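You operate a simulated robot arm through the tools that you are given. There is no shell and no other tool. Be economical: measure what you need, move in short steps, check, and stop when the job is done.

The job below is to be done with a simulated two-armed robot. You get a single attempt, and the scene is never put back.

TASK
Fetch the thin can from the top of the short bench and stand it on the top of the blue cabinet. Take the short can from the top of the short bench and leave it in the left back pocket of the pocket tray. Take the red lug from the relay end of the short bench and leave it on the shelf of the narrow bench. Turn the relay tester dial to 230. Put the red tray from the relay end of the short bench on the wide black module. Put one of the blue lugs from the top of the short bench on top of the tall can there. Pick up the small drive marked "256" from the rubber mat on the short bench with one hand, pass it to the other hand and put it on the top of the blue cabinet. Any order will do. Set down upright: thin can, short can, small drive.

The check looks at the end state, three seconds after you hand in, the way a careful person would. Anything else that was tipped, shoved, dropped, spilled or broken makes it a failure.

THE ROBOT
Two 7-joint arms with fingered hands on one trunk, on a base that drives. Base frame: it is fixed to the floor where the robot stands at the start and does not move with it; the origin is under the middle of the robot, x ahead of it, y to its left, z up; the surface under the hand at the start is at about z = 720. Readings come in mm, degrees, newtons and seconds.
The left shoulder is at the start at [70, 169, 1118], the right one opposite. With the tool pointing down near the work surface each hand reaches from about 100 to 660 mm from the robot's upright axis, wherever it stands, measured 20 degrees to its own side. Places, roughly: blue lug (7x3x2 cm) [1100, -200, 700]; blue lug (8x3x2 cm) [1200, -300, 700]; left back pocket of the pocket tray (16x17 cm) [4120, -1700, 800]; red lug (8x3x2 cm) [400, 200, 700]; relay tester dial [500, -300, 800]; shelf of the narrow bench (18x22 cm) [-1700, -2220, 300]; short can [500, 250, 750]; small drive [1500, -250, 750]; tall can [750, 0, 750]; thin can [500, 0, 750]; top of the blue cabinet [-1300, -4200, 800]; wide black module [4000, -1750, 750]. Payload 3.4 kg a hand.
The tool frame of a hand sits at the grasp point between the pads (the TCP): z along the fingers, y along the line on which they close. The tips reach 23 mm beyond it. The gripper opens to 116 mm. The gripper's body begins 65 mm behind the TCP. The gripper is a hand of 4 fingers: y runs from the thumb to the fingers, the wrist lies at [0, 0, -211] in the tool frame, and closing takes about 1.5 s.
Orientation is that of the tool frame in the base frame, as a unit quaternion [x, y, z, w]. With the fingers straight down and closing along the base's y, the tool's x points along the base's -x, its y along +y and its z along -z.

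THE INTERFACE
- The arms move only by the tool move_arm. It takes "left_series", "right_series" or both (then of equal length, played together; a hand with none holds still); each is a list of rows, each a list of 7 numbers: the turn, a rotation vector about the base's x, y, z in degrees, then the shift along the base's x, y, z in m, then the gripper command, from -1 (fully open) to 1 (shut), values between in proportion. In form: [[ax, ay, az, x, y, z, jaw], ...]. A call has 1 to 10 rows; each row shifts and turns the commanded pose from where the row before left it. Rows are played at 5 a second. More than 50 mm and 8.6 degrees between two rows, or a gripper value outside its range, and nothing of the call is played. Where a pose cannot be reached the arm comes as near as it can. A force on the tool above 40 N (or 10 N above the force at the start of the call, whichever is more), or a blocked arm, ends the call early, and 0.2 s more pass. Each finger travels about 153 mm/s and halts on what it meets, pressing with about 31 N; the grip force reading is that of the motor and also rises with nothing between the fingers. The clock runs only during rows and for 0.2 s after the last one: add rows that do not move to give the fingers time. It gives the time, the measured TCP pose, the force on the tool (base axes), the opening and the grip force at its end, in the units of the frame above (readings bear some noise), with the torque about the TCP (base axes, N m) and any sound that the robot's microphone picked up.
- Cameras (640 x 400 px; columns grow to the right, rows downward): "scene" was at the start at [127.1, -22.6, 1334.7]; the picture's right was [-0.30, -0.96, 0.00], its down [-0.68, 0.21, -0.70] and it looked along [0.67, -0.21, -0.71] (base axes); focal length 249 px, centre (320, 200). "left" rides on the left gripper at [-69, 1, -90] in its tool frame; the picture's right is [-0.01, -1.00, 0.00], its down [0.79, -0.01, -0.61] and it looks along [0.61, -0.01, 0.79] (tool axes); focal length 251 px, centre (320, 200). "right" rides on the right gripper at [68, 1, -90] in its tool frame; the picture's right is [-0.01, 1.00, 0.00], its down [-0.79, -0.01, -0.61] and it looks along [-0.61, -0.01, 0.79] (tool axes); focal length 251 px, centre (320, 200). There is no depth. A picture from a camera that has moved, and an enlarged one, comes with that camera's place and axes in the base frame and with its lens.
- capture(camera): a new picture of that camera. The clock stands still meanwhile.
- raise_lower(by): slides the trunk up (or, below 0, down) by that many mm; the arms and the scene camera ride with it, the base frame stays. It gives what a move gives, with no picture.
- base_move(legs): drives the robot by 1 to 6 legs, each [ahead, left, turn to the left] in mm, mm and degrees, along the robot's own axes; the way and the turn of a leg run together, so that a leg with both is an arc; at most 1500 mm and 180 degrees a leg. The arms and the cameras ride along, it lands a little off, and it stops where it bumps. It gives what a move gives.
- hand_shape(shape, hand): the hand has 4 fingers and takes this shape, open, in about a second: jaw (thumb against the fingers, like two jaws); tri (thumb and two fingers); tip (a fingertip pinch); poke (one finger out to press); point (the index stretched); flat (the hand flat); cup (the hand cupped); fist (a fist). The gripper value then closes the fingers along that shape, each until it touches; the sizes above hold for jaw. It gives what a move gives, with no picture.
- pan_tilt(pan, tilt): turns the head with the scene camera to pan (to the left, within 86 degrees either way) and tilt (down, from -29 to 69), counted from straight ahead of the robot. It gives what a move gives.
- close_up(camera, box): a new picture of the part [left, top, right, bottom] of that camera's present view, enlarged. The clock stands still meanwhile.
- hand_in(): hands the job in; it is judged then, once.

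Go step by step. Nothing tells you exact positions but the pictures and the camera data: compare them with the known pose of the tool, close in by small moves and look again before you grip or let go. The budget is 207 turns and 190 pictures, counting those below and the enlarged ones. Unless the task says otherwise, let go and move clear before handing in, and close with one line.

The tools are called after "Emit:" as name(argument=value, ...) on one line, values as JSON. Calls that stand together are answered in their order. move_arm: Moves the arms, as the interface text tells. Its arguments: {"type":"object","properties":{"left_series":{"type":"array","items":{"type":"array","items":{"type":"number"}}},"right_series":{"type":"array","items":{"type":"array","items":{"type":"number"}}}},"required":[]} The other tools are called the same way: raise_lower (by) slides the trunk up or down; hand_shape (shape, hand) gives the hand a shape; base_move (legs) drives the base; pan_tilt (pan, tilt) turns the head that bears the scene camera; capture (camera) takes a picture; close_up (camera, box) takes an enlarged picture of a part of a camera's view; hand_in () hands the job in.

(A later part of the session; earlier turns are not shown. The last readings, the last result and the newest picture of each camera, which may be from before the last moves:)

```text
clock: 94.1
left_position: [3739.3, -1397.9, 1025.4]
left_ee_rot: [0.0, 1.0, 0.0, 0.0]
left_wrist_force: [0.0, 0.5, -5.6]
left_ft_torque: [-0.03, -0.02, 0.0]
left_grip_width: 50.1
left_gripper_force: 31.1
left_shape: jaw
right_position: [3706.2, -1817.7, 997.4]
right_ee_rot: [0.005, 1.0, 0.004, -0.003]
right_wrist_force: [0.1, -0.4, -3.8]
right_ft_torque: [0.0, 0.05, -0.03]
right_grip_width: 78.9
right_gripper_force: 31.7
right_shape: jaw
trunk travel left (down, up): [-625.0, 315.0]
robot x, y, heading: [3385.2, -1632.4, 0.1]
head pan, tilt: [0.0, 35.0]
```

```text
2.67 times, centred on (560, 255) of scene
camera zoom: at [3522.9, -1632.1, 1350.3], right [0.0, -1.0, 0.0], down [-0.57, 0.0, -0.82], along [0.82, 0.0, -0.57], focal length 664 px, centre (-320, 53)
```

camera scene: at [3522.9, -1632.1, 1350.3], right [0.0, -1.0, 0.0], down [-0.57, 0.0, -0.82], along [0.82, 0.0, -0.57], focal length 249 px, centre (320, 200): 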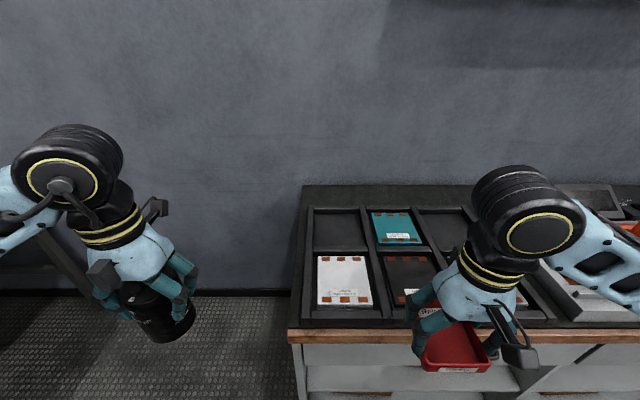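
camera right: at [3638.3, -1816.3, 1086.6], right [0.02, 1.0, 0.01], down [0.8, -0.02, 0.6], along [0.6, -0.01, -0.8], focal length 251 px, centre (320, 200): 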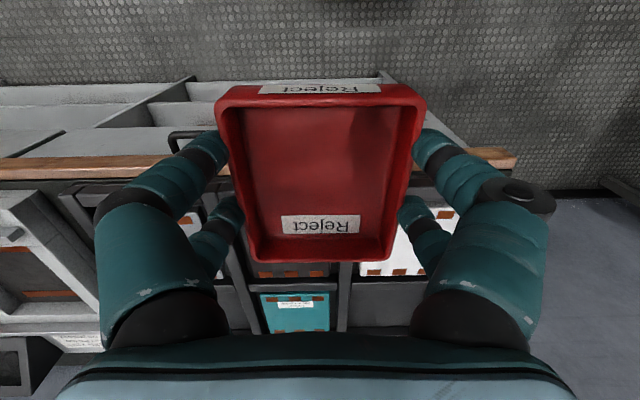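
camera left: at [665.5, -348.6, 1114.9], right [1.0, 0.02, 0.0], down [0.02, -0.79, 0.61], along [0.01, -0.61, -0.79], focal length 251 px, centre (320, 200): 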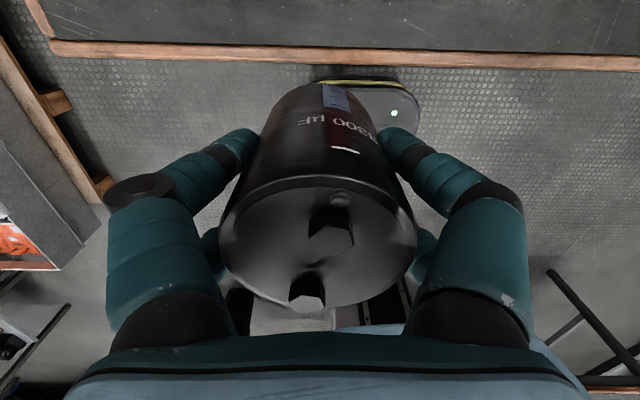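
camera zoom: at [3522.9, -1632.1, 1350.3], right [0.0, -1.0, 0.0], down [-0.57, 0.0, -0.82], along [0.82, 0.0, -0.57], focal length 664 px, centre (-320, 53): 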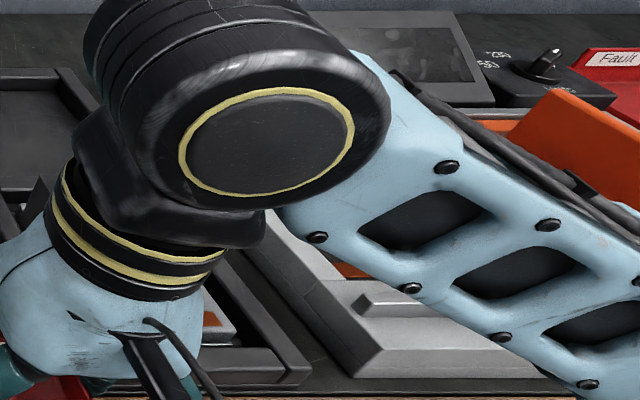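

I drive closer so the left hand can reach the back-left pocket, then look again.

Emit:
base_move(legs=[[140, -190, 0]])

Emit:
pan_tilt(pan=5, tilt=48)

Emit:
capture(camera="scene")

Emit:
capture(camera="left")

Emit:
capture(camera="right")

```text
clock: 95.8
left_position: [3879.7, -1588.2, 1025.6]
left_ee_rot: [-0.001, 1.0, 0.0, 0.0]
left_wrist_force: [-0.4, 0.2, -4.7]
left_ft_torque: [-0.02, 0.01, -0.03]
left_grip_width: 50.4
left_gripper_force: 31.2
left_shape: jaw
right_position: [3847.3, -2006.8, 996.3]
right_ee_rot: [0.006, 1.0, 0.005, -0.003]
right_wrist_force: [0.5, -0.6, -2.6]
right_ft_torque: [0.02, 0.03, 0.04]
right_grip_width: 78.8
right_gripper_force: 31.0
right_shape: jaw
trunk travel left (down, up): [-625.0, 315.0]
robot x, y, heading: [3522.5, -1825.2, 0.0]
head pan, tilt: [0.0, 35.0]
```

```text
clock: 96.6
left_position: [3879.8, -1588.9, 1025.8]
left_ee_rot: [-0.001, 1.0, 0.0, -0.001]
left_wrist_force: [0.4, 0.5, -4.8]
left_ft_torque: [0.01, 0.0, 0.0]
left_grip_width: 50.3
left_gripper_force: 31.0
left_shape: jaw
right_position: [3847.8, -2008.1, 996.2]
right_ee_rot: [0.006, 1.0, 0.004, -0.003]
right_wrist_force: [-0.4, 0.8, -3.5]
right_ft_torque: [-0.01, 0.03, 0.06]
right_grip_width: 79.0
right_gripper_force: 30.7
right_shape: jaw
trunk travel left (down, up): [-625.0, 315.0]
robot x, y, heading: [3520.8, -1822.8, -0.1]
head pan, tilt: [5.0, 48.0]
```

```text
129 pictures are left
camera scene: at [3654.5, -1816.0, 1331.2], right [0.09, -1.0, 0.0], down [-0.74, -0.07, -0.67], along [0.67, 0.06, -0.74], focal length 249 px, centre (320, 200)
```

scene: 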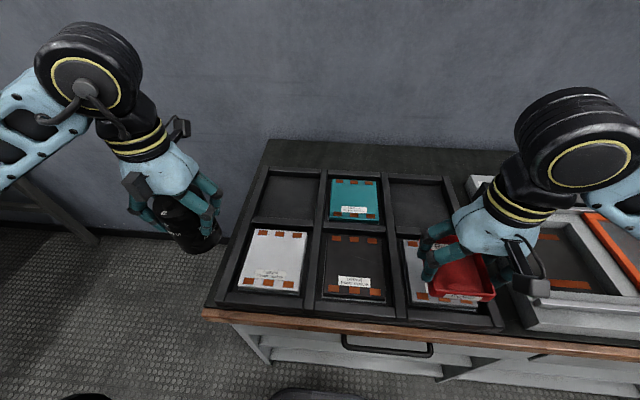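

```text
128 pictures are left
camera left: at [3948.8, -1588.8, 1114.7], right [0.01, -1.0, 0.0], down [-0.79, -0.01, 0.61], along [-0.61, -0.01, -0.79], focal length 251 px, centre (320, 200)
```

left: 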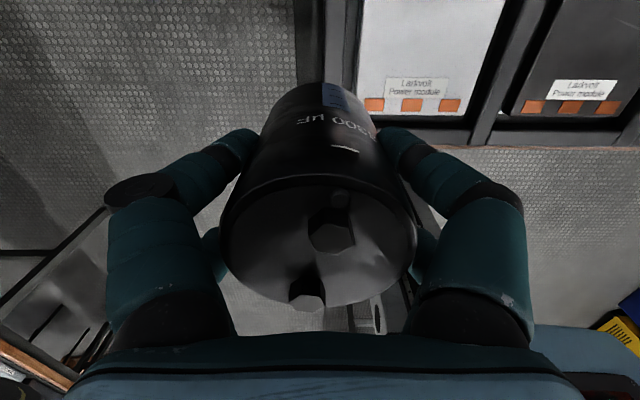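

```text
127 pictures are left
camera right: at [3779.7, -2006.9, 1086.5], right [0.02, 1.0, 0.01], down [0.8, -0.02, 0.6], along [0.6, 0.0, -0.8], focal length 251 px, centre (320, 200)
```

right: 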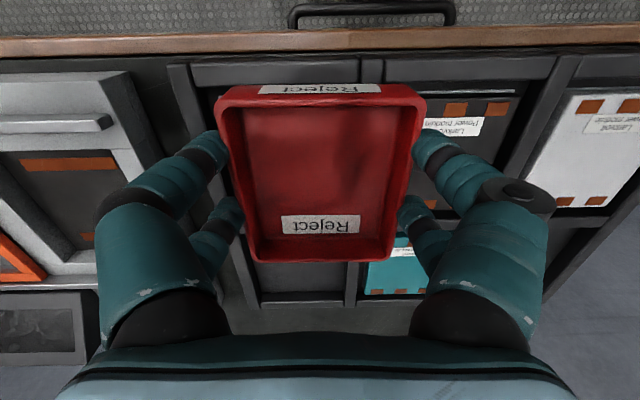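

Emit:
close_up(camera="scene", box=[210, 150, 450, 330])

Emit:
close_up(camera="scene", box=[400, 160, 640, 350])

```text
2.22 times, centred on (330, 240) of scene
camera zoom: at [3654.5, -1816.0, 1331.2], right [0.09, -1.0, 0.0], down [-0.74, -0.07, -0.67], along [0.67, 0.06, -0.74], focal length 554 px, centre (298, 111)
```

zoom: 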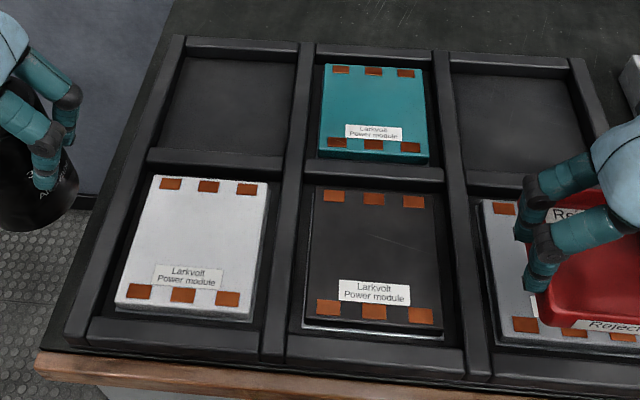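

```text
2.11 times, centred on (520, 255) of scene
camera zoom: at [3654.5, -1816.0, 1331.2], right [0.09, -1.0, 0.0], down [-0.74, -0.07, -0.67], along [0.67, 0.06, -0.74], focal length 524 px, centre (-101, 84)
```

zoom: 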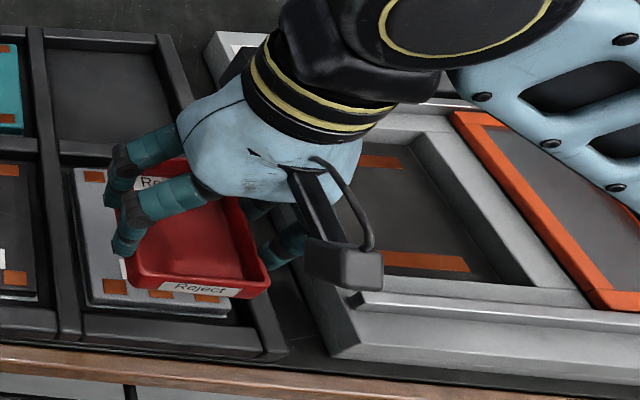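

The black module is in the middle of the front row. I bring the short can above the empty left back pocket at about [4130, -1683].

Emit:
move_arm(left_series=[[0, 0, 0, 0.04, -0.015, 0, 1], [0, 0, 0, 0.042, -0.016, 0, 1], [0, 0, 0, 0.042, -0.016, 0, 1], [0, 0, 0, 0.042, -0.016, -0.01, 1], [0, 0, 0, 0.042, -0.016, -0.02, 1], [0, 0, 0, 0.04, -0.016, -0.02, 1], [0, 0, 0, 0, 0, 0, 1]])

Emit:
capture(camera="left")

Emit:
capture(camera="scene")

```text
clock: 98.2
left_position: [4127.5, -1681.5, 974.4]
left_ee_rot: [0.001, 1.0, -0.001, -0.001]
left_wrist_force: [0.0, 1.1, -5.2]
left_ft_torque: [-0.02, 0.0, -0.02]
left_grip_width: 50.3
left_gripper_force: 31.0
left_shape: jaw
right_position: [3846.8, -2007.1, 996.8]
right_ee_rot: [0.006, 1.0, 0.005, -0.003]
right_wrist_force: [0.3, -1.5, -3.1]
right_ft_torque: [-0.03, 0.0, -0.02]
right_grip_width: 79.2
right_gripper_force: 31.3
right_shape: jaw
trunk travel left (down, up): [-625.0, 315.0]
robot x, y, heading: [3527.0, -1821.3, 0.3]
head pan, tilt: [5.0, 48.0]
```

```text
124 pictures are left
camera left: at [4196.4, -1681.9, 1062.9], right [0.01, -1.0, 0.0], down [-0.8, -0.01, 0.61], along [-0.61, -0.01, -0.8], focal length 251 px, centre (320, 200)
```

left: 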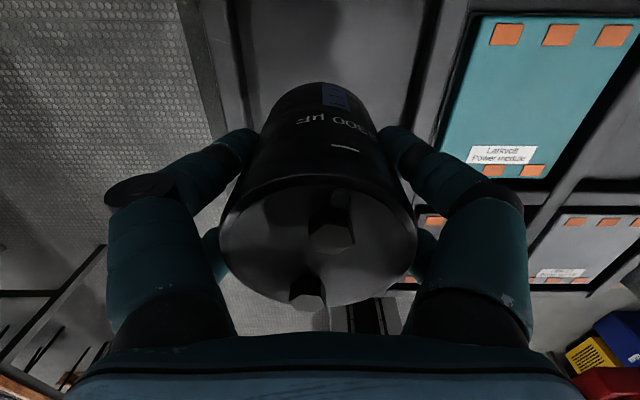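

```text
123 pictures are left
camera scene: at [3653.8, -1814.9, 1331.3], right [0.09, -1.0, 0.0], down [-0.74, -0.07, -0.67], along [0.67, 0.06, -0.74], focal length 249 px, centre (320, 200)
```

scene: 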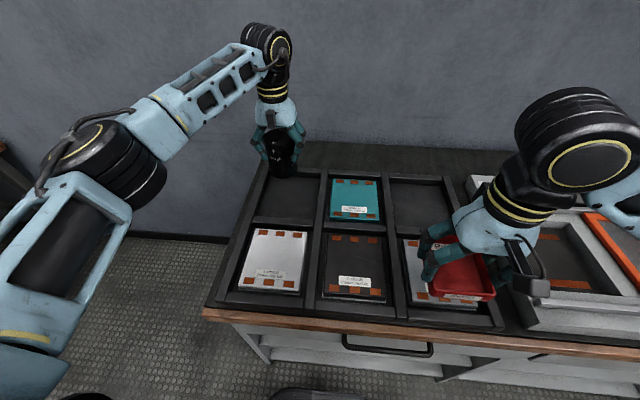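

I nudge to the pocket's centre [4138, -1692] and lower the can.

Emit:
move_arm(left_series=[[0, 0, 0, 0.01, -0.01, -0.03, 1], [0, 0, 0, 0, 0, -0.035, 1], [0, 0, 0, 0, 0, -0.02, 1], [0, 0, 0, 0, 0, -0.005, 1], [0, 0, 0, 0, 0, 0, 1]])

Emit:
close_up(camera="scene", box=[225, 110, 345, 230])

Emit:
capture(camera="left")

```text
clock: 99.4
left_position: [4137.7, -1695.2, 884.9]
left_ee_rot: [-0.001, 1.0, 0.0, -0.001]
left_wrist_force: [-0.3, 0.1, -5.8]
left_ft_torque: [0.01, 0.0, 0.0]
left_grip_width: 49.9
left_gripper_force: 30.8
left_shape: jaw
right_position: [3847.9, -2007.8, 995.2]
right_ee_rot: [0.005, 1.0, 0.004, -0.003]
right_wrist_force: [-0.7, 0.0, -2.8]
right_ft_torque: [-0.01, 0.01, 0.0]
right_grip_width: 79.0
right_gripper_force: 31.4
right_shape: jaw
trunk travel left (down, up): [-625.0, 315.0]
robot x, y, heading: [3522.6, -1825.3, 0.2]
head pan, tilt: [5.0, 48.0]
```

```text
3.33 times, centred on (285, 170) of scene
camera zoom: at [3654.7, -1815.8, 1331.1], right [0.09, -1.0, 0.0], down [-0.74, -0.07, -0.67], along [0.67, 0.06, -0.74], focal length 830 px, centre (437, 300)
```

zoom: 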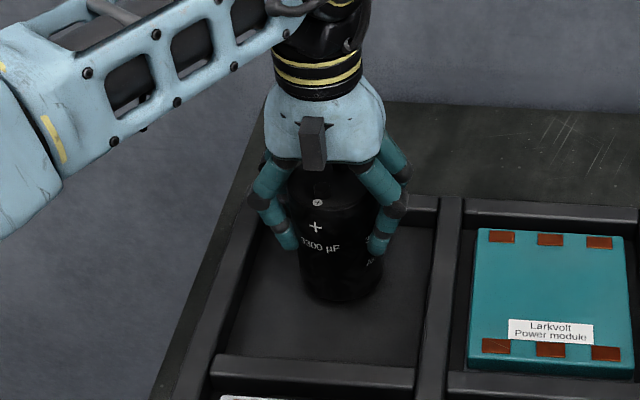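

```text
121 pictures are left
camera left: at [4206.8, -1694.3, 973.6], right [0.01, -1.0, 0.0], down [-0.79, -0.01, 0.61], along [-0.61, -0.01, -0.79], focal length 251 px, centre (320, 200)
```

left: 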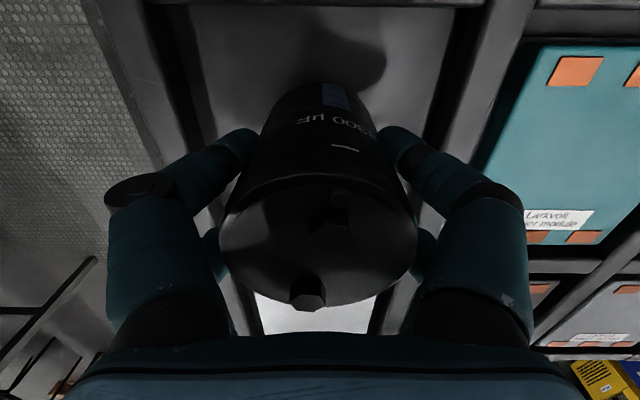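

Position looks good. I lower in small steps until contact.

Emit:
move_arm(left_series=[[0, 0, 0, -0.003, 0, -0.004, 1], [0, 0, 0, 0, 0, -0.004, 1], [0, 0, 0, 0, 0, -0.003, 1], [0, 0, 0, 0, 0, 0, 1]])

```text
clock: 100.4
left_position: [4134.7, -1693.2, 875.7]
left_ee_rot: [-0.001, 1.0, 0.0, 0.001]
left_wrist_force: [2.2, 1.3, 5.9]
left_ft_torque: [0.07, 0.02, 0.0]
left_grip_width: 49.9
left_gripper_force: 30.9
left_shape: jaw
right_position: [3846.4, -2007.6, 996.0]
right_ee_rot: [0.005, 1.0, 0.005, -0.001]
right_wrist_force: [0.0, 0.3, -2.7]
right_ft_torque: [-0.01, 0.03, -0.03]
right_grip_width: 78.9
right_gripper_force: 30.8
right_shape: jaw
trunk travel left (down, up): [-625.0, 315.0]
robot x, y, heading: [3525.6, -1821.2, -0.0]
head pan, tilt: [5.0, 48.0]
```

The can stands on the pocket floor. I open and lift clear.

Emit:
move_arm(left_series=[[0, 0, 0, 0, 0, 0, 0.1], [0, 0, 0, 0, 0, 0, -0.1], [0, 0, 0, 0, 0, 0, -0.3], [0, 0, 0, 0, 0, 0, -0.45], [0, 0, 0, 0, 0, 0, -0.45], [0, 0, 0, 0, 0, 0.03, -0.45], [0, 0, 0, 0, 0, 0.045, -0.45], [0, 0, 0, 0, 0, 0.045, -0.45], [0, 0, 0, -0.02, 0, 0.045, -0.45], [0, 0, 0, -0.04, 0, 0.02, -0.45]])

Emit:
move_arm(left_series=[[0, 0, 0, -0.04, 0.02, 0, -0.45], [0, 0, 0, -0.04, 0.02, 0, -0.45], [0, 0, 0, -0.04, 0.02, 0, -0.45], [0, 0, 0, -0.04, 0.02, 0, -0.45], [0, 0, 0, -0.04, 0.02, 0, -0.45]])

Emit:
close_up(camera="scene", box=[200, 130, 440, 320])

```text
clock: 102.6
left_position: [4073.0, -1691.5, 1059.7]
left_ee_rot: [0.0, 1.0, 0.0, 0.0]
left_wrist_force: [-0.2, 0.1, -0.3]
left_ft_torque: [0.03, -0.04, 0.04]
left_grip_width: 83.7
left_gripper_force: 0.0
left_shape: jaw
right_position: [3846.2, -2006.9, 997.4]
right_ee_rot: [0.005, 1.0, 0.003, -0.001]
right_wrist_force: [0.9, 0.1, -2.5]
right_ft_torque: [0.03, 0.01, -0.03]
right_grip_width: 78.8
right_gripper_force: 31.2
right_shape: jaw
trunk travel left (down, up): [-625.0, 315.0]
robot x, y, heading: [3526.8, -1826.9, -0.2]
head pan, tilt: [5.0, 48.0]
```

```text
clock: 103.8
left_position: [3870.7, -1594.8, 1058.5]
left_ee_rot: [-0.001, 1.0, 0.0, 0.001]
left_wrist_force: [-0.9, 0.3, 0.6]
left_ft_torque: [0.03, -0.02, 0.03]
left_grip_width: 83.8
left_gripper_force: 0.1
left_shape: jaw
right_position: [3845.9, -2006.4, 997.7]
right_ee_rot: [0.005, 1.0, 0.005, -0.002]
right_wrist_force: [0.7, 0.8, -2.9]
right_ft_torque: [-0.03, 0.0, 0.02]
right_grip_width: 79.0
right_gripper_force: 30.5
right_shape: jaw
trunk travel left (down, up): [-625.0, 315.0]
robot x, y, heading: [3525.3, -1822.5, 0.3]
head pan, tilt: [5.0, 48.0]
```

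```text
2.11 times, centred on (320, 225) of scene
camera zoom: at [3652.0, -1815.2, 1331.5], right [0.09, -1.0, 0.0], down [-0.74, -0.07, -0.67], along [0.67, 0.06, -0.74], focal length 524 px, centre (320, 147)
```

zoom: 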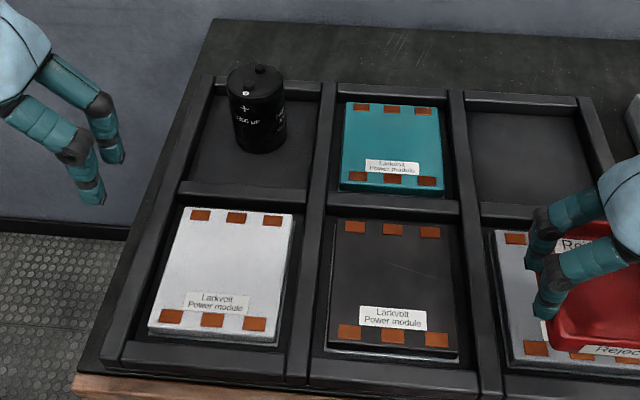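

The short can stands in its pocket. Now the red tray goes over the black module, centre about [3923, -1867].

Emit:
move_arm(right_series=[[0, 0, 0, 0.02, 0.035, 0, 1], [0, 0, 0, 0.02, 0.035, 0, 1], [0, 0, 0, 0.02, 0.035, -0.01, 1], [0, 0, 0, 0.018, 0.034, -0.02, 1], [0, 0, 0, 0, 0, -0.035, 1], [0, 0, 0, 0, 0, -0.03, 1], [0, 0, 0, 0, 0, 0, 1]])

Emit:
close_up(camera="scene", box=[280, 200, 440, 320])

Emit:
capture(camera="right")

```text
clock: 105.4
left_position: [3872.7, -1595.8, 1057.7]
left_ee_rot: [-0.001, 1.0, 0.0, -0.001]
left_wrist_force: [0.6, 0.3, 0.7]
left_ft_torque: [0.0, 0.01, -0.01]
left_grip_width: 83.6
left_gripper_force: 0.1
left_shape: jaw
right_position: [3926.0, -1869.5, 901.0]
right_ee_rot: [0.006, 1.0, 0.005, -0.002]
right_wrist_force: [-0.2, 0.0, -2.8]
right_ft_torque: [0.02, 0.02, -0.01]
right_grip_width: 79.2
right_gripper_force: 31.2
right_shape: jaw
trunk travel left (down, up): [-625.0, 315.0]
robot x, y, heading: [3525.5, -1822.2, 0.1]
head pan, tilt: [5.0, 48.0]
```

```text
3.33 times, centred on (360, 260) of scene
camera zoom: at [3653.7, -1815.6, 1331.3], right [0.09, -1.0, 0.0], down [-0.74, -0.07, -0.67], along [0.67, 0.06, -0.74], focal length 830 px, centre (187, 0)
```

zoom: 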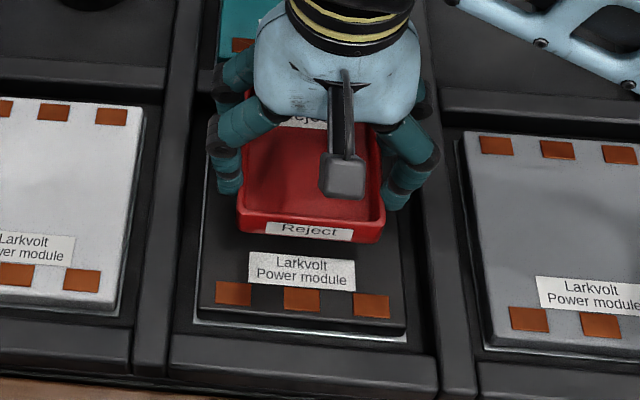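

```text
118 pictures are left
camera right: at [3857.3, -1868.2, 990.7], right [0.02, 1.0, 0.01], down [0.8, -0.02, 0.6], along [0.6, 0.0, -0.8], focal length 251 px, centre (320, 200)
```

right: 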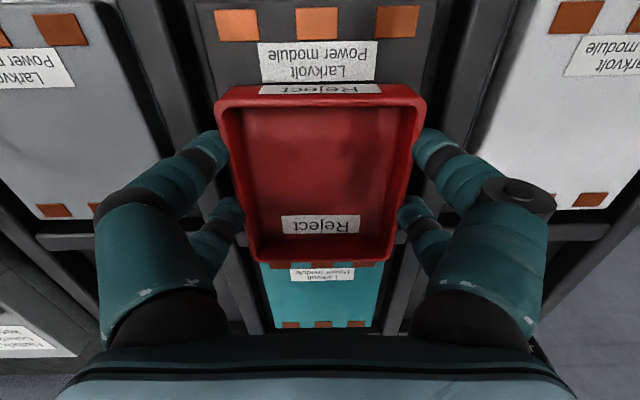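

Aligned. I lower to just above the module and then gently to contact.

Emit:
move_arm(right_series=[[0, 0, 0, 0, 0.001, -0.012, 1], [0, 0, 0, 0, 0, -0.01, 1], [0, 0, 0, 0, 0, -0.004, 1], [0, 0, 0, 0, 0, -0.003, 1], [0, 0, 0, 0, 0, 0, 1]])

```text
clock: 106.6
left_position: [3872.4, -1595.1, 1057.8]
left_ee_rot: [-0.001, 1.0, 0.001, -0.001]
left_wrist_force: [0.2, -0.2, 0.9]
left_ft_torque: [-0.01, 0.02, 0.01]
left_grip_width: 83.6
left_gripper_force: 0.1
left_shape: jaw
right_position: [3924.2, -1867.3, 872.2]
right_ee_rot: [0.005, 1.0, 0.005, -0.002]
right_wrist_force: [-0.7, 0.2, -3.2]
right_ft_torque: [0.01, 0.05, -0.02]
right_grip_width: 78.9
right_gripper_force: 30.9
right_shape: jaw
trunk travel left (down, up): [-625.0, 315.0]
robot x, y, heading: [3524.8, -1822.7, 0.2]
head pan, tilt: [5.0, 48.0]
```

Emit:
move_arm(right_series=[[0, 0, 0, 0, 0, -0.002, 1], [0, 0, 0, 0, 0, -0.002, 1], [0, 0, 0, 0, 0, -0.002, 1], [0, 0, 0, 0, 0, 0, 1]])

Emit:
close_up(camera="scene", box=[310, 220, 400, 300])

```text
clock: 107.6
left_position: [3872.6, -1595.1, 1057.6]
left_ee_rot: [-0.001, 1.0, 0.0, 0.0]
left_wrist_force: [0.2, -0.8, 0.1]
left_ft_torque: [-0.04, 0.01, 0.01]
left_grip_width: 83.6
left_gripper_force: 0.0
left_shape: jaw
right_position: [3925.3, -1867.5, 866.5]
right_ee_rot: [0.005, 1.0, 0.005, -0.003]
right_wrist_force: [0.9, 0.0, -2.4]
right_ft_torque: [-0.01, 0.0, -0.01]
right_grip_width: 79.1
right_gripper_force: 30.9
right_shape: jaw
trunk travel left (down, up): [-625.0, 315.0]
robot x, y, heading: [3524.0, -1823.9, 0.2]
head pan, tilt: [5.0, 48.0]
```

```text
5.00 times, centred on (355, 260) of scene
camera zoom: at [3653.9, -1816.0, 1331.2], right [0.09, -1.0, 0.0], down [-0.74, -0.07, -0.67], along [0.67, 0.06, -0.74], focal length 1246 px, centre (145, -100)
```

zoom: 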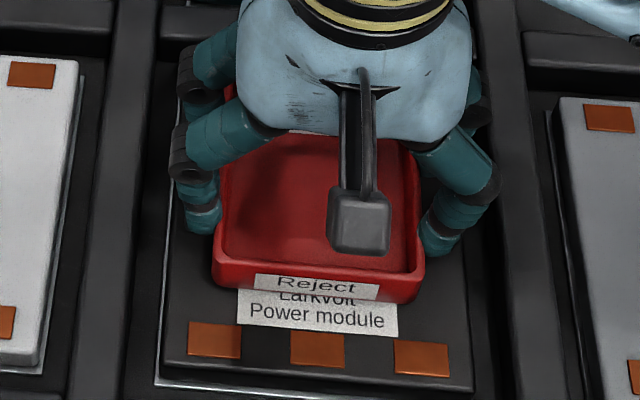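

Not yet in contact; continue down in small steps.

Emit:
move_arm(right_series=[[0, 0, 0, 0, 0, -0.002, 1], [0, 0, 0, 0, 0, -0.002, 1], [0, 0, 0, 0, 0, 0, 1]])

Emit:
move_arm(right_series=[[0, 0, 0, 0, 0, -0.002, 1], [0, 0, 0, 0, 0, 0, 1]])

```text
clock: 108.4
left_position: [3872.2, -1596.2, 1058.4]
left_ee_rot: [-0.001, 1.0, 0.0, 0.0]
left_wrist_force: [0.4, 0.3, -0.6]
left_ft_torque: [-0.02, 0.0, 0.0]
left_grip_width: 83.7
left_gripper_force: 0.1
left_shape: jaw
right_position: [3924.5, -1867.7, 862.4]
right_ee_rot: [0.005, 1.0, 0.004, -0.001]
right_wrist_force: [1.4, 0.1, 7.0]
right_ft_torque: [-0.18, -0.05, 0.0]
right_grip_width: 78.8
right_gripper_force: 31.0
right_shape: jaw
trunk travel left (down, up): [-625.0, 315.0]
robot x, y, heading: [3527.2, -1822.0, 0.3]
head pan, tilt: [5.0, 48.0]
```

```text
clock: 109.0
left_position: [3871.4, -1596.4, 1059.4]
left_ee_rot: [-0.001, 1.0, 0.0, 0.001]
left_wrist_force: [0.5, -0.4, 0.6]
left_ft_torque: [0.01, 0.0, -0.01]
left_grip_width: 83.8
left_gripper_force: 0.1
left_shape: jaw
right_position: [3923.1, -1867.4, 862.2]
right_ee_rot: [0.006, 1.0, 0.004, 0.0]
right_wrist_force: [7.3, -1.8, 28.9]
right_ft_torque: [-0.28, -0.07, 0.0]
right_grip_width: 78.7
right_gripper_force: 30.9
right_shape: jaw
trunk travel left (down, up): [-625.0, 315.0]
robot x, y, heading: [3527.0, -1826.3, -0.1]
head pan, tilt: [5.0, 48.0]
```

Contact is firm; I ease up 2 mm, open and lift away.

Emit:
move_arm(right_series=[[0, 0, 0, 0, 0, 0.002, 0.4], [0, 0, 0, 0, 0, 0, -0.4], [0, 0, 0, 0, 0, 0, -0.5], [0, 0, 0, 0, 0, 0, -0.6], [0, 0, 0, 0, 0, 0, -0.6], [0, 0, 0, 0, 0, 0.02, -0.6], [0, 0, 0, 0, 0, 0.045, -0.6], [0, 0, 0, 0, 0, 0.045, -0.6], [0, 0, 0, -0.02, -0.02, 0.04, -0.6], [0, 0, 0, -0.03, -0.03, 0.02, -0.6]])

Emit:
move_arm(right_series=[[0, 0, 0, -0.03, -0.03, 0, -0.6], [0, 0, 0, -0.03, -0.03, 0, -0.6], [0, 0, 0, -0.03, -0.03, 0, -0.6]])

Emit:
close_up(camera="scene", box=[200, 130, 440, 320])

```text
clock: 111.2
left_position: [3871.8, -1596.0, 1058.8]
left_ee_rot: [-0.001, 1.0, 0.0, 0.002]
left_wrist_force: [-0.1, -0.2, -0.5]
left_ft_torque: [-0.01, 0.01, 0.01]
left_grip_width: 83.7
left_gripper_force: 0.0
left_shape: jaw
right_position: [3874.2, -1920.4, 1031.4]
right_ee_rot: [0.005, 1.0, 0.005, -0.002]
right_wrist_force: [-1.2, -0.4, 0.6]
right_ft_torque: [0.0, -0.02, 0.02]
right_grip_width: 92.6
right_gripper_force: 0.1
right_shape: jaw
trunk travel left (down, up): [-625.0, 315.0]
robot x, y, heading: [3526.9, -1827.1, 0.0]
head pan, tilt: [5.0, 48.0]
```

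```text
clock: 112.0
left_position: [3870.9, -1595.2, 1059.2]
left_ee_rot: [-0.001, 1.0, 0.001, 0.001]
left_wrist_force: [0.8, -0.3, 0.2]
left_ft_torque: [0.0, -0.01, 0.0]
left_grip_width: 83.7
left_gripper_force: 0.1
left_shape: jaw
right_position: [3785.1, -2009.0, 1034.3]
right_ee_rot: [0.004, 1.0, 0.004, -0.002]
right_wrist_force: [0.0, -0.1, -0.7]
right_ft_torque: [0.01, 0.01, -0.02]
right_grip_width: 92.7
right_gripper_force: 0.1
right_shape: jaw
trunk travel left (down, up): [-625.0, 315.0]
robot x, y, heading: [3526.1, -1823.7, -0.0]
head pan, tilt: [5.0, 48.0]
```

```text
2.11 times, centred on (320, 225) of scene
camera zoom: at [3652.3, -1816.9, 1331.4], right [0.09, -1.0, 0.0], down [-0.74, -0.07, -0.67], along [0.67, 0.06, -0.74], focal length 524 px, centre (320, 147)
```

zoom: 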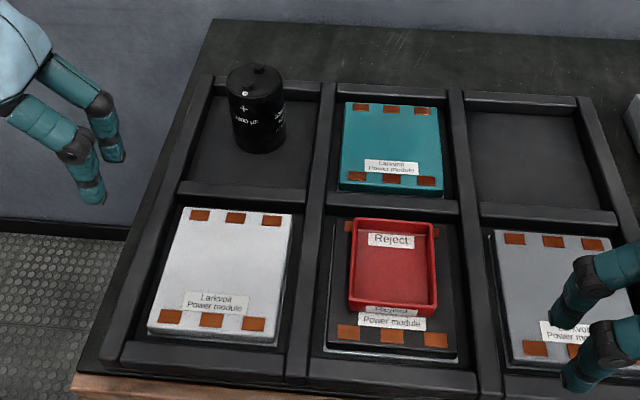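

Both deliveries are done here. I drive back to the drives on the short bench (x≈1480) and face the bench.

Emit:
base_move(legs=[[-300, 0, 0], [0, 810, 0], [-1400, 0, 0], [-340, 0, 0], [0, 0, 90]])

Emit:
pan_tilt(pan=0, tilt=40)

Emit:
capture(camera="scene")

```text
clock: 130.1
left_position: [1277.5, -654.1, 1056.7]
left_ee_rot: [-0.7, 0.714, 0.0, 0.0]
left_wrist_force: [-0.2, -0.3, -0.9]
left_ft_torque: [-0.01, 0.0, 0.0]
left_grip_width: 83.5
left_gripper_force: 0.1
left_shape: jaw
right_position: [1688.7, -748.5, 1033.1]
right_ee_rot: [-0.696, 0.718, 0.002, -0.005]
right_wrist_force: [0.1, -0.3, 0.2]
right_ft_torque: [0.01, 0.03, -0.01]
right_grip_width: 92.5
right_gripper_force: 0.1
right_shape: jaw
trunk travel left (down, up): [-625.0, 315.0]
robot x, y, heading: [1501.0, -1009.5, 88.5]
head pan, tilt: [5.0, 48.0]
```

```text
clock: 130.8
left_position: [1277.5, -653.2, 1060.1]
left_ee_rot: [-0.699, 0.715, 0.0, 0.0]
left_wrist_force: [-1.1, 0.3, -0.4]
left_ft_torque: [0.0, 0.0, 0.01]
left_grip_width: 83.7
left_gripper_force: 0.0
left_shape: jaw
right_position: [1689.8, -748.7, 1033.5]
right_ee_rot: [-0.695, 0.719, 0.001, -0.005]
right_wrist_force: [0.2, -0.3, -0.3]
right_ft_torque: [-0.03, 0.0, 0.0]
right_grip_width: 92.7
right_gripper_force: 0.0
right_shape: jaw
trunk travel left (down, up): [-625.0, 315.0]
robot x, y, heading: [1499.6, -1008.3, 88.8]
head pan, tilt: [0.0, 40.0]
```

```text
115 pictures are left
camera scene: at [1501.4, -869.8, 1342.7], right [1.0, -0.02, 0.0], down [-0.01, -0.64, -0.77], along [0.02, 0.77, -0.64], focal length 249 px, centre (320, 200)
```

scene: 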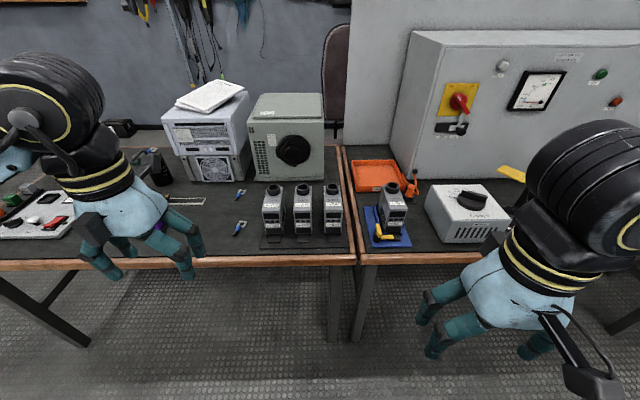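

Emit:
close_up(camera="scene", box=[250, 170, 350, 250])

Emit:
close_up(camera="scene", box=[340, 150, 430, 260])

```text
5.00 times, centred on (300, 210) of scene
camera zoom: at [1501.4, -869.8, 1342.7], right [1.0, -0.02, 0.0], down [-0.01, -0.64, -0.77], along [0.02, 0.77, -0.64], focal length 1246 px, centre (420, 150)
```

zoom: 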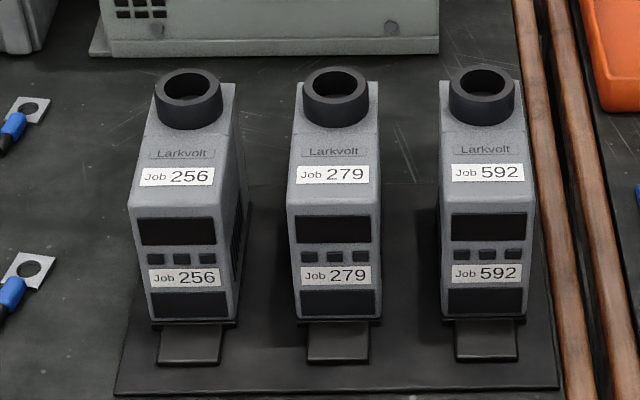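

```text
3.64 times, centred on (385, 205) of scene
camera zoom: at [1501.4, -869.8, 1342.7], right [1.0, -0.02, 0.0], down [-0.01, -0.64, -0.77], along [0.02, 0.77, -0.64], focal length 906 px, centre (84, 182)
```

zoom: 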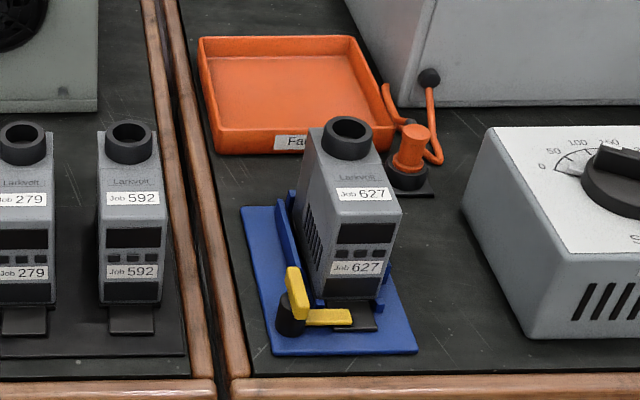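

The "Job 256" drive is the leftmost on the mat, base centre near [1366, -236], 57 mm wide. I drive in so the right hand can pick its rear part from above.

Emit:
base_move(legs=[[0, 270, 1.2], [290, 0, 0]])

Emit:
pan_tilt(pan=-15, tilt=45)

Emit:
capture(camera="scene")

Emit:
capture(camera="right")

```text
clock: 134.3
left_position: [998.1, -368.9, 1057.2]
left_ee_rot: [0.709, -0.706, 0.0, -0.001]
left_wrist_force: [-0.3, 0.4, -0.7]
left_ft_torque: [0.01, -0.03, -0.01]
left_grip_width: 83.8
left_gripper_force: 0.1
left_shape: jaw
right_position: [1411.7, -452.0, 1033.5]
right_ee_rot: [-0.705, 0.71, 0.001, -0.005]
right_wrist_force: [-0.5, 0.7, -0.7]
right_ft_torque: [-0.01, 0.01, -0.02]
right_grip_width: 93.0
right_gripper_force: 0.0
right_shape: jaw
trunk travel left (down, up): [-625.0, 315.0]
robot x, y, heading: [1223.8, -714.9, 90.4]
head pan, tilt: [0.0, 40.0]
```

```text
clock: 135.1
left_position: [998.4, -369.0, 1057.7]
left_ee_rot: [0.709, -0.705, 0.0, 0.001]
left_wrist_force: [-0.5, 0.5, -0.3]
left_ft_torque: [0.02, -0.01, -0.02]
left_grip_width: 83.8
left_gripper_force: 0.0
left_shape: jaw
right_position: [1412.2, -452.5, 1034.0]
right_ee_rot: [-0.705, 0.709, 0.0, -0.005]
right_wrist_force: [-0.3, -0.1, -0.2]
right_ft_torque: [-0.05, -0.02, -0.03]
right_grip_width: 92.5
right_gripper_force: 0.1
right_shape: jaw
trunk travel left (down, up): [-625.0, 315.0]
robot x, y, heading: [1232.0, -718.1, 90.6]
head pan, tilt: [-15.0, 45.0]
```

```text
112 pictures are left
camera scene: at [1248.7, -585.3, 1335.5], right [0.97, -0.25, 0.0], down [-0.18, -0.68, -0.71], along [0.18, 0.68, -0.71], focal length 249 px, centre (320, 200)
```

scene: 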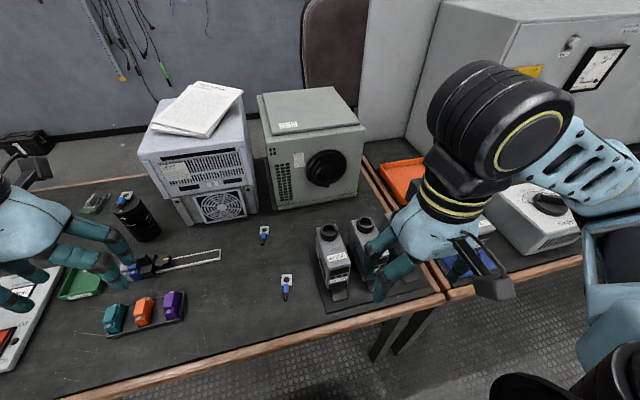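

```text
111 pictures are left
camera right: at [1411.9, -520.4, 1124.0], right [-1.0, 0.02, 0.01], down [0.02, 0.8, 0.6], along [0.0, 0.6, -0.8], focal length 251 px, centre (320, 200)
```

right: 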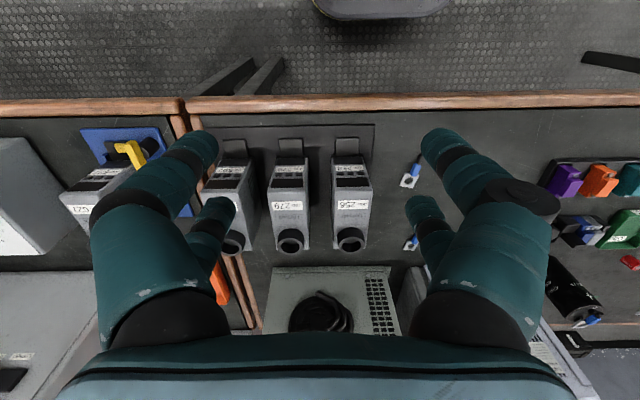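

I move the right hand above the rear part of drive 256 and check alignment.

Emit:
move_arm(right_series=[[0, 0, 0, -0.008, 0.04, -0.018, -0.6], [0, 0, 0, -0.008, 0.04, -0.018, -0.5], [0, 0, 0, -0.008, 0.04, -0.018, -0.4], [0, 0, 0, -0.008, 0.04, -0.02, -0.3], [0, 0, 0, -0.007, 0.04, -0.02, -0.3], [0, 0, 0, -0.007, 0.04, -0.02, -0.3], [0, 0, 0, 0, 0, 0, -0.3]])

Emit:
capture(camera="right")

Emit:
close_up(camera="scene", box=[280, 150, 420, 310])

```text
clock: 136.7
left_position: [998.3, -368.4, 1058.7]
left_ee_rot: [0.709, -0.705, -0.001, 0.001]
left_wrist_force: [-0.1, -0.6, -0.7]
left_ft_torque: [0.0, 0.03, -0.01]
left_grip_width: 83.8
left_gripper_force: 0.0
left_shape: jaw
right_position: [1365.0, -213.2, 920.4]
right_ee_rot: [-0.705, 0.709, 0.001, -0.005]
right_wrist_force: [1.0, -0.4, -0.3]
right_ft_torque: [-0.01, -0.02, 0.03]
right_grip_width: 75.9
right_gripper_force: 0.0
right_shape: jaw
trunk travel left (down, up): [-625.0, 315.0]
robot x, y, heading: [1230.5, -715.7, 90.3]
head pan, tilt: [-15.0, 45.0]
```

```text
110 pictures are left
camera right: at [1364.4, -280.4, 1011.0], right [-1.0, 0.01, 0.01], down [0.02, 0.8, 0.6], along [0.0, 0.6, -0.8], focal length 251 px, centre (320, 200)
```

right: 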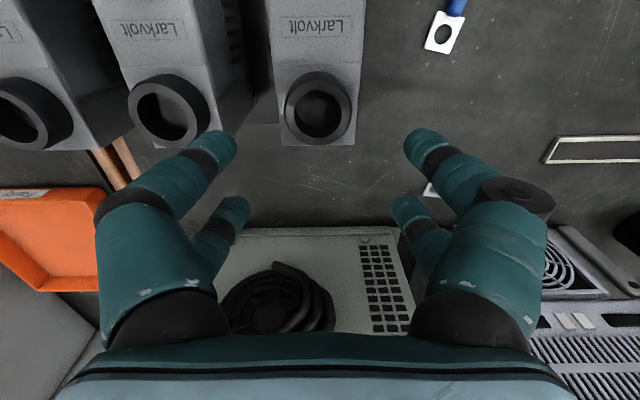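

```text
2.50 times, centred on (350, 230) of scene
camera zoom: at [1249.2, -586.1, 1335.6], right [0.97, -0.25, 0.0], down [-0.18, -0.68, -0.71], along [0.18, 0.68, -0.71], focal length 623 px, centre (245, 125)
```

zoom: 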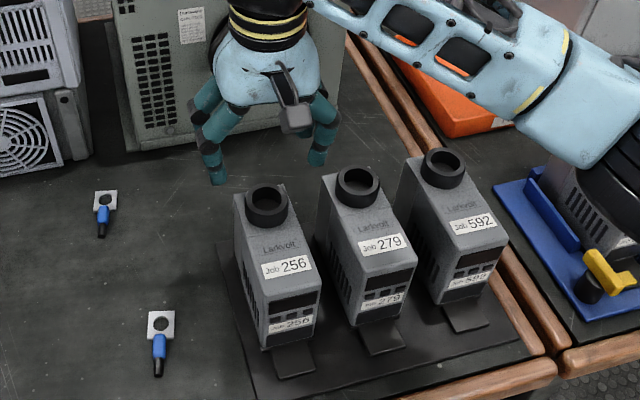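

The drive is about 60×100 mm with the vent in the rear half. I move down to hold its rear upper part and grip.

Emit:
move_arm(right_series=[[0, 0, 0, 0.001, -0.006, -0.03, -0.25], [0, 0, 0, 0, 0, -0.03, -0.25], [0, 0, 0, 0, 0, 0, -0.25]])

Emit:
capture(camera="right")

Emit:
close_up(camera="scene", box=[290, 170, 410, 300])

```text
clock: 137.5
left_position: [998.2, -369.3, 1058.0]
left_ee_rot: [0.708, -0.706, 0.001, 0.0]
left_wrist_force: [-0.4, -0.5, -0.3]
left_ft_torque: [0.0, 0.01, -0.02]
left_grip_width: 83.6
left_gripper_force: 0.0
left_shape: jaw
right_position: [1365.6, -218.7, 859.3]
right_ee_rot: [-0.705, 0.71, 0.002, -0.005]
right_wrist_force: [-1.1, -0.5, 0.9]
right_ft_torque: [-0.02, 0.03, 0.0]
right_grip_width: 73.2
right_gripper_force: 0.2
right_shape: jaw
trunk travel left (down, up): [-625.0, 315.0]
robot x, y, heading: [1230.4, -715.7, 90.3]
head pan, tilt: [-15.0, 45.0]
```

```text
108 pictures are left
camera right: at [1365.6, -285.0, 949.4], right [-1.0, 0.02, 0.01], down [0.02, 0.8, 0.6], along [0.0, 0.6, -0.8], focal length 251 px, centre (320, 200)
```

right: 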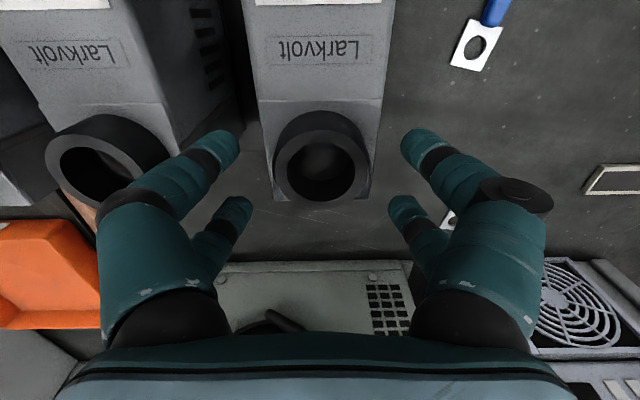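

```text
3.08 times, centred on (350, 235) of scene
camera zoom: at [1248.6, -585.3, 1335.5], right [0.97, -0.25, 0.0], down [-0.18, -0.68, -0.71], along [0.18, 0.68, -0.71], focal length 766 px, centre (228, 92)
```

zoom: 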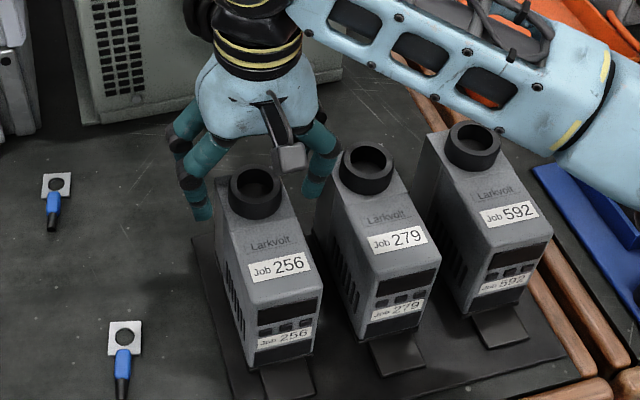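

Aligned with the rear half. I descend and close.

Emit:
move_arm(right_series=[[0, 0, 0, 0, 0, -0.03, -0.25], [0, 0, 0, 0, 0, -0.02, -0.25], [0, 0, 0, 0, 0, 0, -0.25], [0, 0, 0, 0, 0, 0, 0], [0, 0, 0, 0, 0, 0, 0.3], [0, 0, 0, 0, 0, 0, 1], [0, 0, 0, 0, 0, 0, 1]])

Emit:
capture(camera="right")

Emit:
close_up(camera="scene", box=[290, 170, 410, 300])

```text
clock: 139.1
left_position: [998.3, -369.1, 1057.9]
left_ee_rot: [0.709, -0.705, 0.0, -0.001]
left_wrist_force: [-0.3, 0.1, -0.3]
left_ft_torque: [0.02, 0.0, -0.03]
left_grip_width: 83.8
left_gripper_force: 0.0
left_shape: jaw
right_position: [1366.8, -217.4, 807.8]
right_ee_rot: [-0.705, 0.71, 0.001, -0.005]
right_wrist_force: [-0.9, -1.9, -1.1]
right_ft_torque: [0.01, 0.01, -0.02]
right_grip_width: 47.7
right_gripper_force: 31.6
right_shape: jaw
trunk travel left (down, up): [-625.0, 315.0]
robot x, y, heading: [1229.9, -713.4, 90.6]
head pan, tilt: [-15.0, 45.0]
```

```text
106 pictures are left
camera right: at [1366.8, -285.4, 898.3], right [-1.0, 0.02, 0.01], down [0.02, 0.8, 0.6], along [0.0, 0.6, -0.8], focal length 251 px, centre (320, 200)
```

right: 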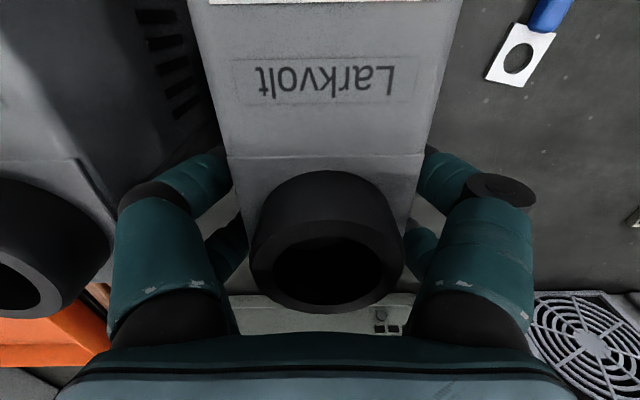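

```text
3.08 times, centred on (350, 235) of scene
camera zoom: at [1248.7, -585.1, 1335.4], right [0.97, -0.25, 0.0], down [-0.18, -0.68, -0.71], along [0.18, 0.68, -0.71], focal length 766 px, centre (228, 92)
```

zoom: 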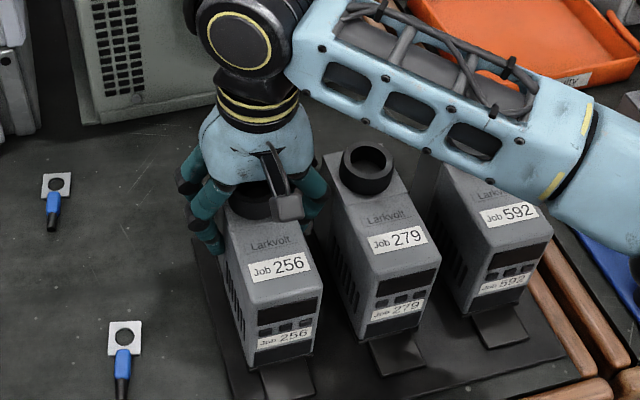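

Gripped at 48 mm. I lift it straight up, then bring it in front of the robot, turning it -90° so its front points to the left hand.

Emit:
move_arm(right_series=[[0, 0, 0, 0, 0, 0.015, 1], [0, 0, 0, 0, 0, 0.04, 1], [0, 0, 0, 0, 0, 0.045, 1], [0, 0, 0, 0, 0, 0.045, 1], [0, 0, 0, 0, 0, 0.045, 1], [0, 0, 0, 0, 0, 0.03, 1], [0, 0, 0, 0, 0, 0, 1]])

Emit:
capture(camera="right")

Emit:
move_arm(right_series=[[0, 0, -8.5, -0.012, -0.012, 0, 1], [0, 0, -8.5, -0.012, -0.012, 0, 1], [0, 0, -8.5, -0.012, -0.012, 0, 1], [0, 0, -8.5, -0.012, -0.012, 0, 1], [0, 0, -8.5, -0.012, -0.012, 0, 1], [0, 0, -8.5, -0.012, -0.012, 0, 1], [0, 0, -8.5, -0.012, -0.012, 0, 1], [0, 0, -8.5, -0.012, -0.012, 0, 1], [0, 0, -8.5, -0.012, -0.01, 0, 1], [0, 0, -8.5, -0.012, 0, 0, 1]])

Emit:
pan_tilt(pan=0, tilt=40)

Emit:
capture(camera="scene")

```text
clock: 140.7
left_position: [998.7, -367.1, 1057.3]
left_ee_rot: [0.709, -0.705, 0.0, 0.002]
left_wrist_force: [0.0, -0.5, 0.2]
left_ft_torque: [0.01, -0.01, -0.02]
left_grip_width: 83.7
left_gripper_force: 0.0
left_shape: jaw
right_position: [1367.1, -217.2, 1029.3]
right_ee_rot: [-0.705, 0.709, 0.001, -0.006]
right_wrist_force: [-0.3, -0.3, -6.3]
right_ft_torque: [0.25, -0.03, -0.02]
right_grip_width: 47.6
right_gripper_force: 31.3
right_shape: jaw
trunk travel left (down, up): [-625.0, 315.0]
robot x, y, heading: [1228.8, -716.1, 90.5]
head pan, tilt: [-15.0, 45.0]
```

```text
104 pictures are left
camera right: at [1366.9, -284.3, 1119.6], right [-1.0, 0.02, 0.01], down [0.02, 0.8, 0.6], along [0.0, 0.6, -0.8], focal length 251 px, centre (320, 200)
```

right: 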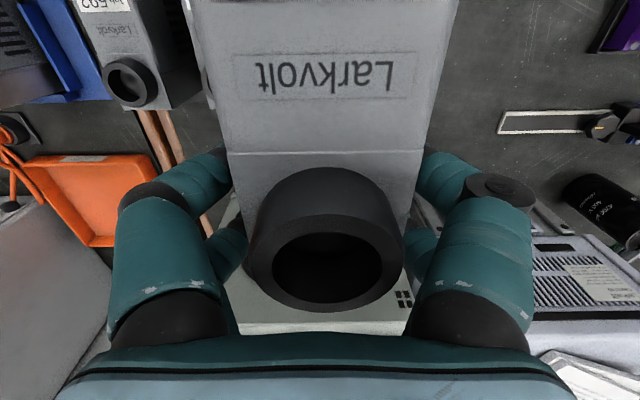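

```text
clock: 142.9
left_position: [997.7, -367.7, 1057.5]
left_ee_rot: [0.71, -0.705, 0.001, 0.0]
left_wrist_force: [1.1, -0.7, 0.1]
left_ft_torque: [0.01, 0.02, -0.03]
left_grip_width: 83.4
left_gripper_force: 0.1
left_shape: jaw
right_position: [1246.5, -324.8, 1028.9]
right_ee_rot: [-0.04, 0.999, 0.003, -0.002]
right_wrist_force: [-0.3, -0.5, -5.7]
right_ft_torque: [0.03, -0.23, -0.03]
right_grip_width: 47.7
right_gripper_force: 30.8
right_shape: jaw
trunk travel left (down, up): [-625.0, 315.0]
robot x, y, heading: [1227.8, -719.0, 90.3]
head pan, tilt: [-15.0, 45.0]
```

```text
clock: 143.7
left_position: [999.4, -369.1, 1058.5]
left_ee_rot: [0.709, -0.705, 0.0, 0.0]
left_wrist_force: [0.3, 0.4, 0.3]
left_ft_torque: [-0.02, 0.0, -0.01]
left_grip_width: 83.5
left_gripper_force: 0.0
left_shape: jaw
right_position: [1245.9, -324.2, 1028.4]
right_ee_rot: [-0.041, 0.999, 0.004, -0.003]
right_wrist_force: [0.7, -0.2, -5.6]
right_ft_torque: [0.02, -0.24, 0.0]
right_grip_width: 47.7
right_gripper_force: 30.8
right_shape: jaw
trunk travel left (down, up): [-625.0, 315.0]
robot x, y, heading: [1228.7, -714.5, 90.4]
head pan, tilt: [0.0, 40.0]
```

```text
103 pictures are left
camera scene: at [1227.9, -578.3, 1342.6], right [1.0, 0.0, 0.0], down [0.0, -0.64, -0.77], along [0.0, 0.77, -0.64], focal length 249 px, centre (320, 200)
```

scene: 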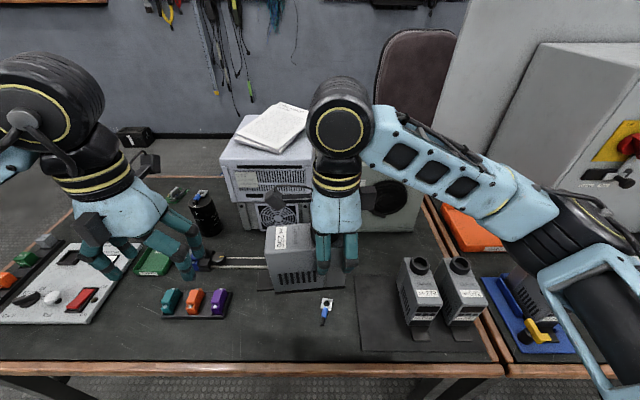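

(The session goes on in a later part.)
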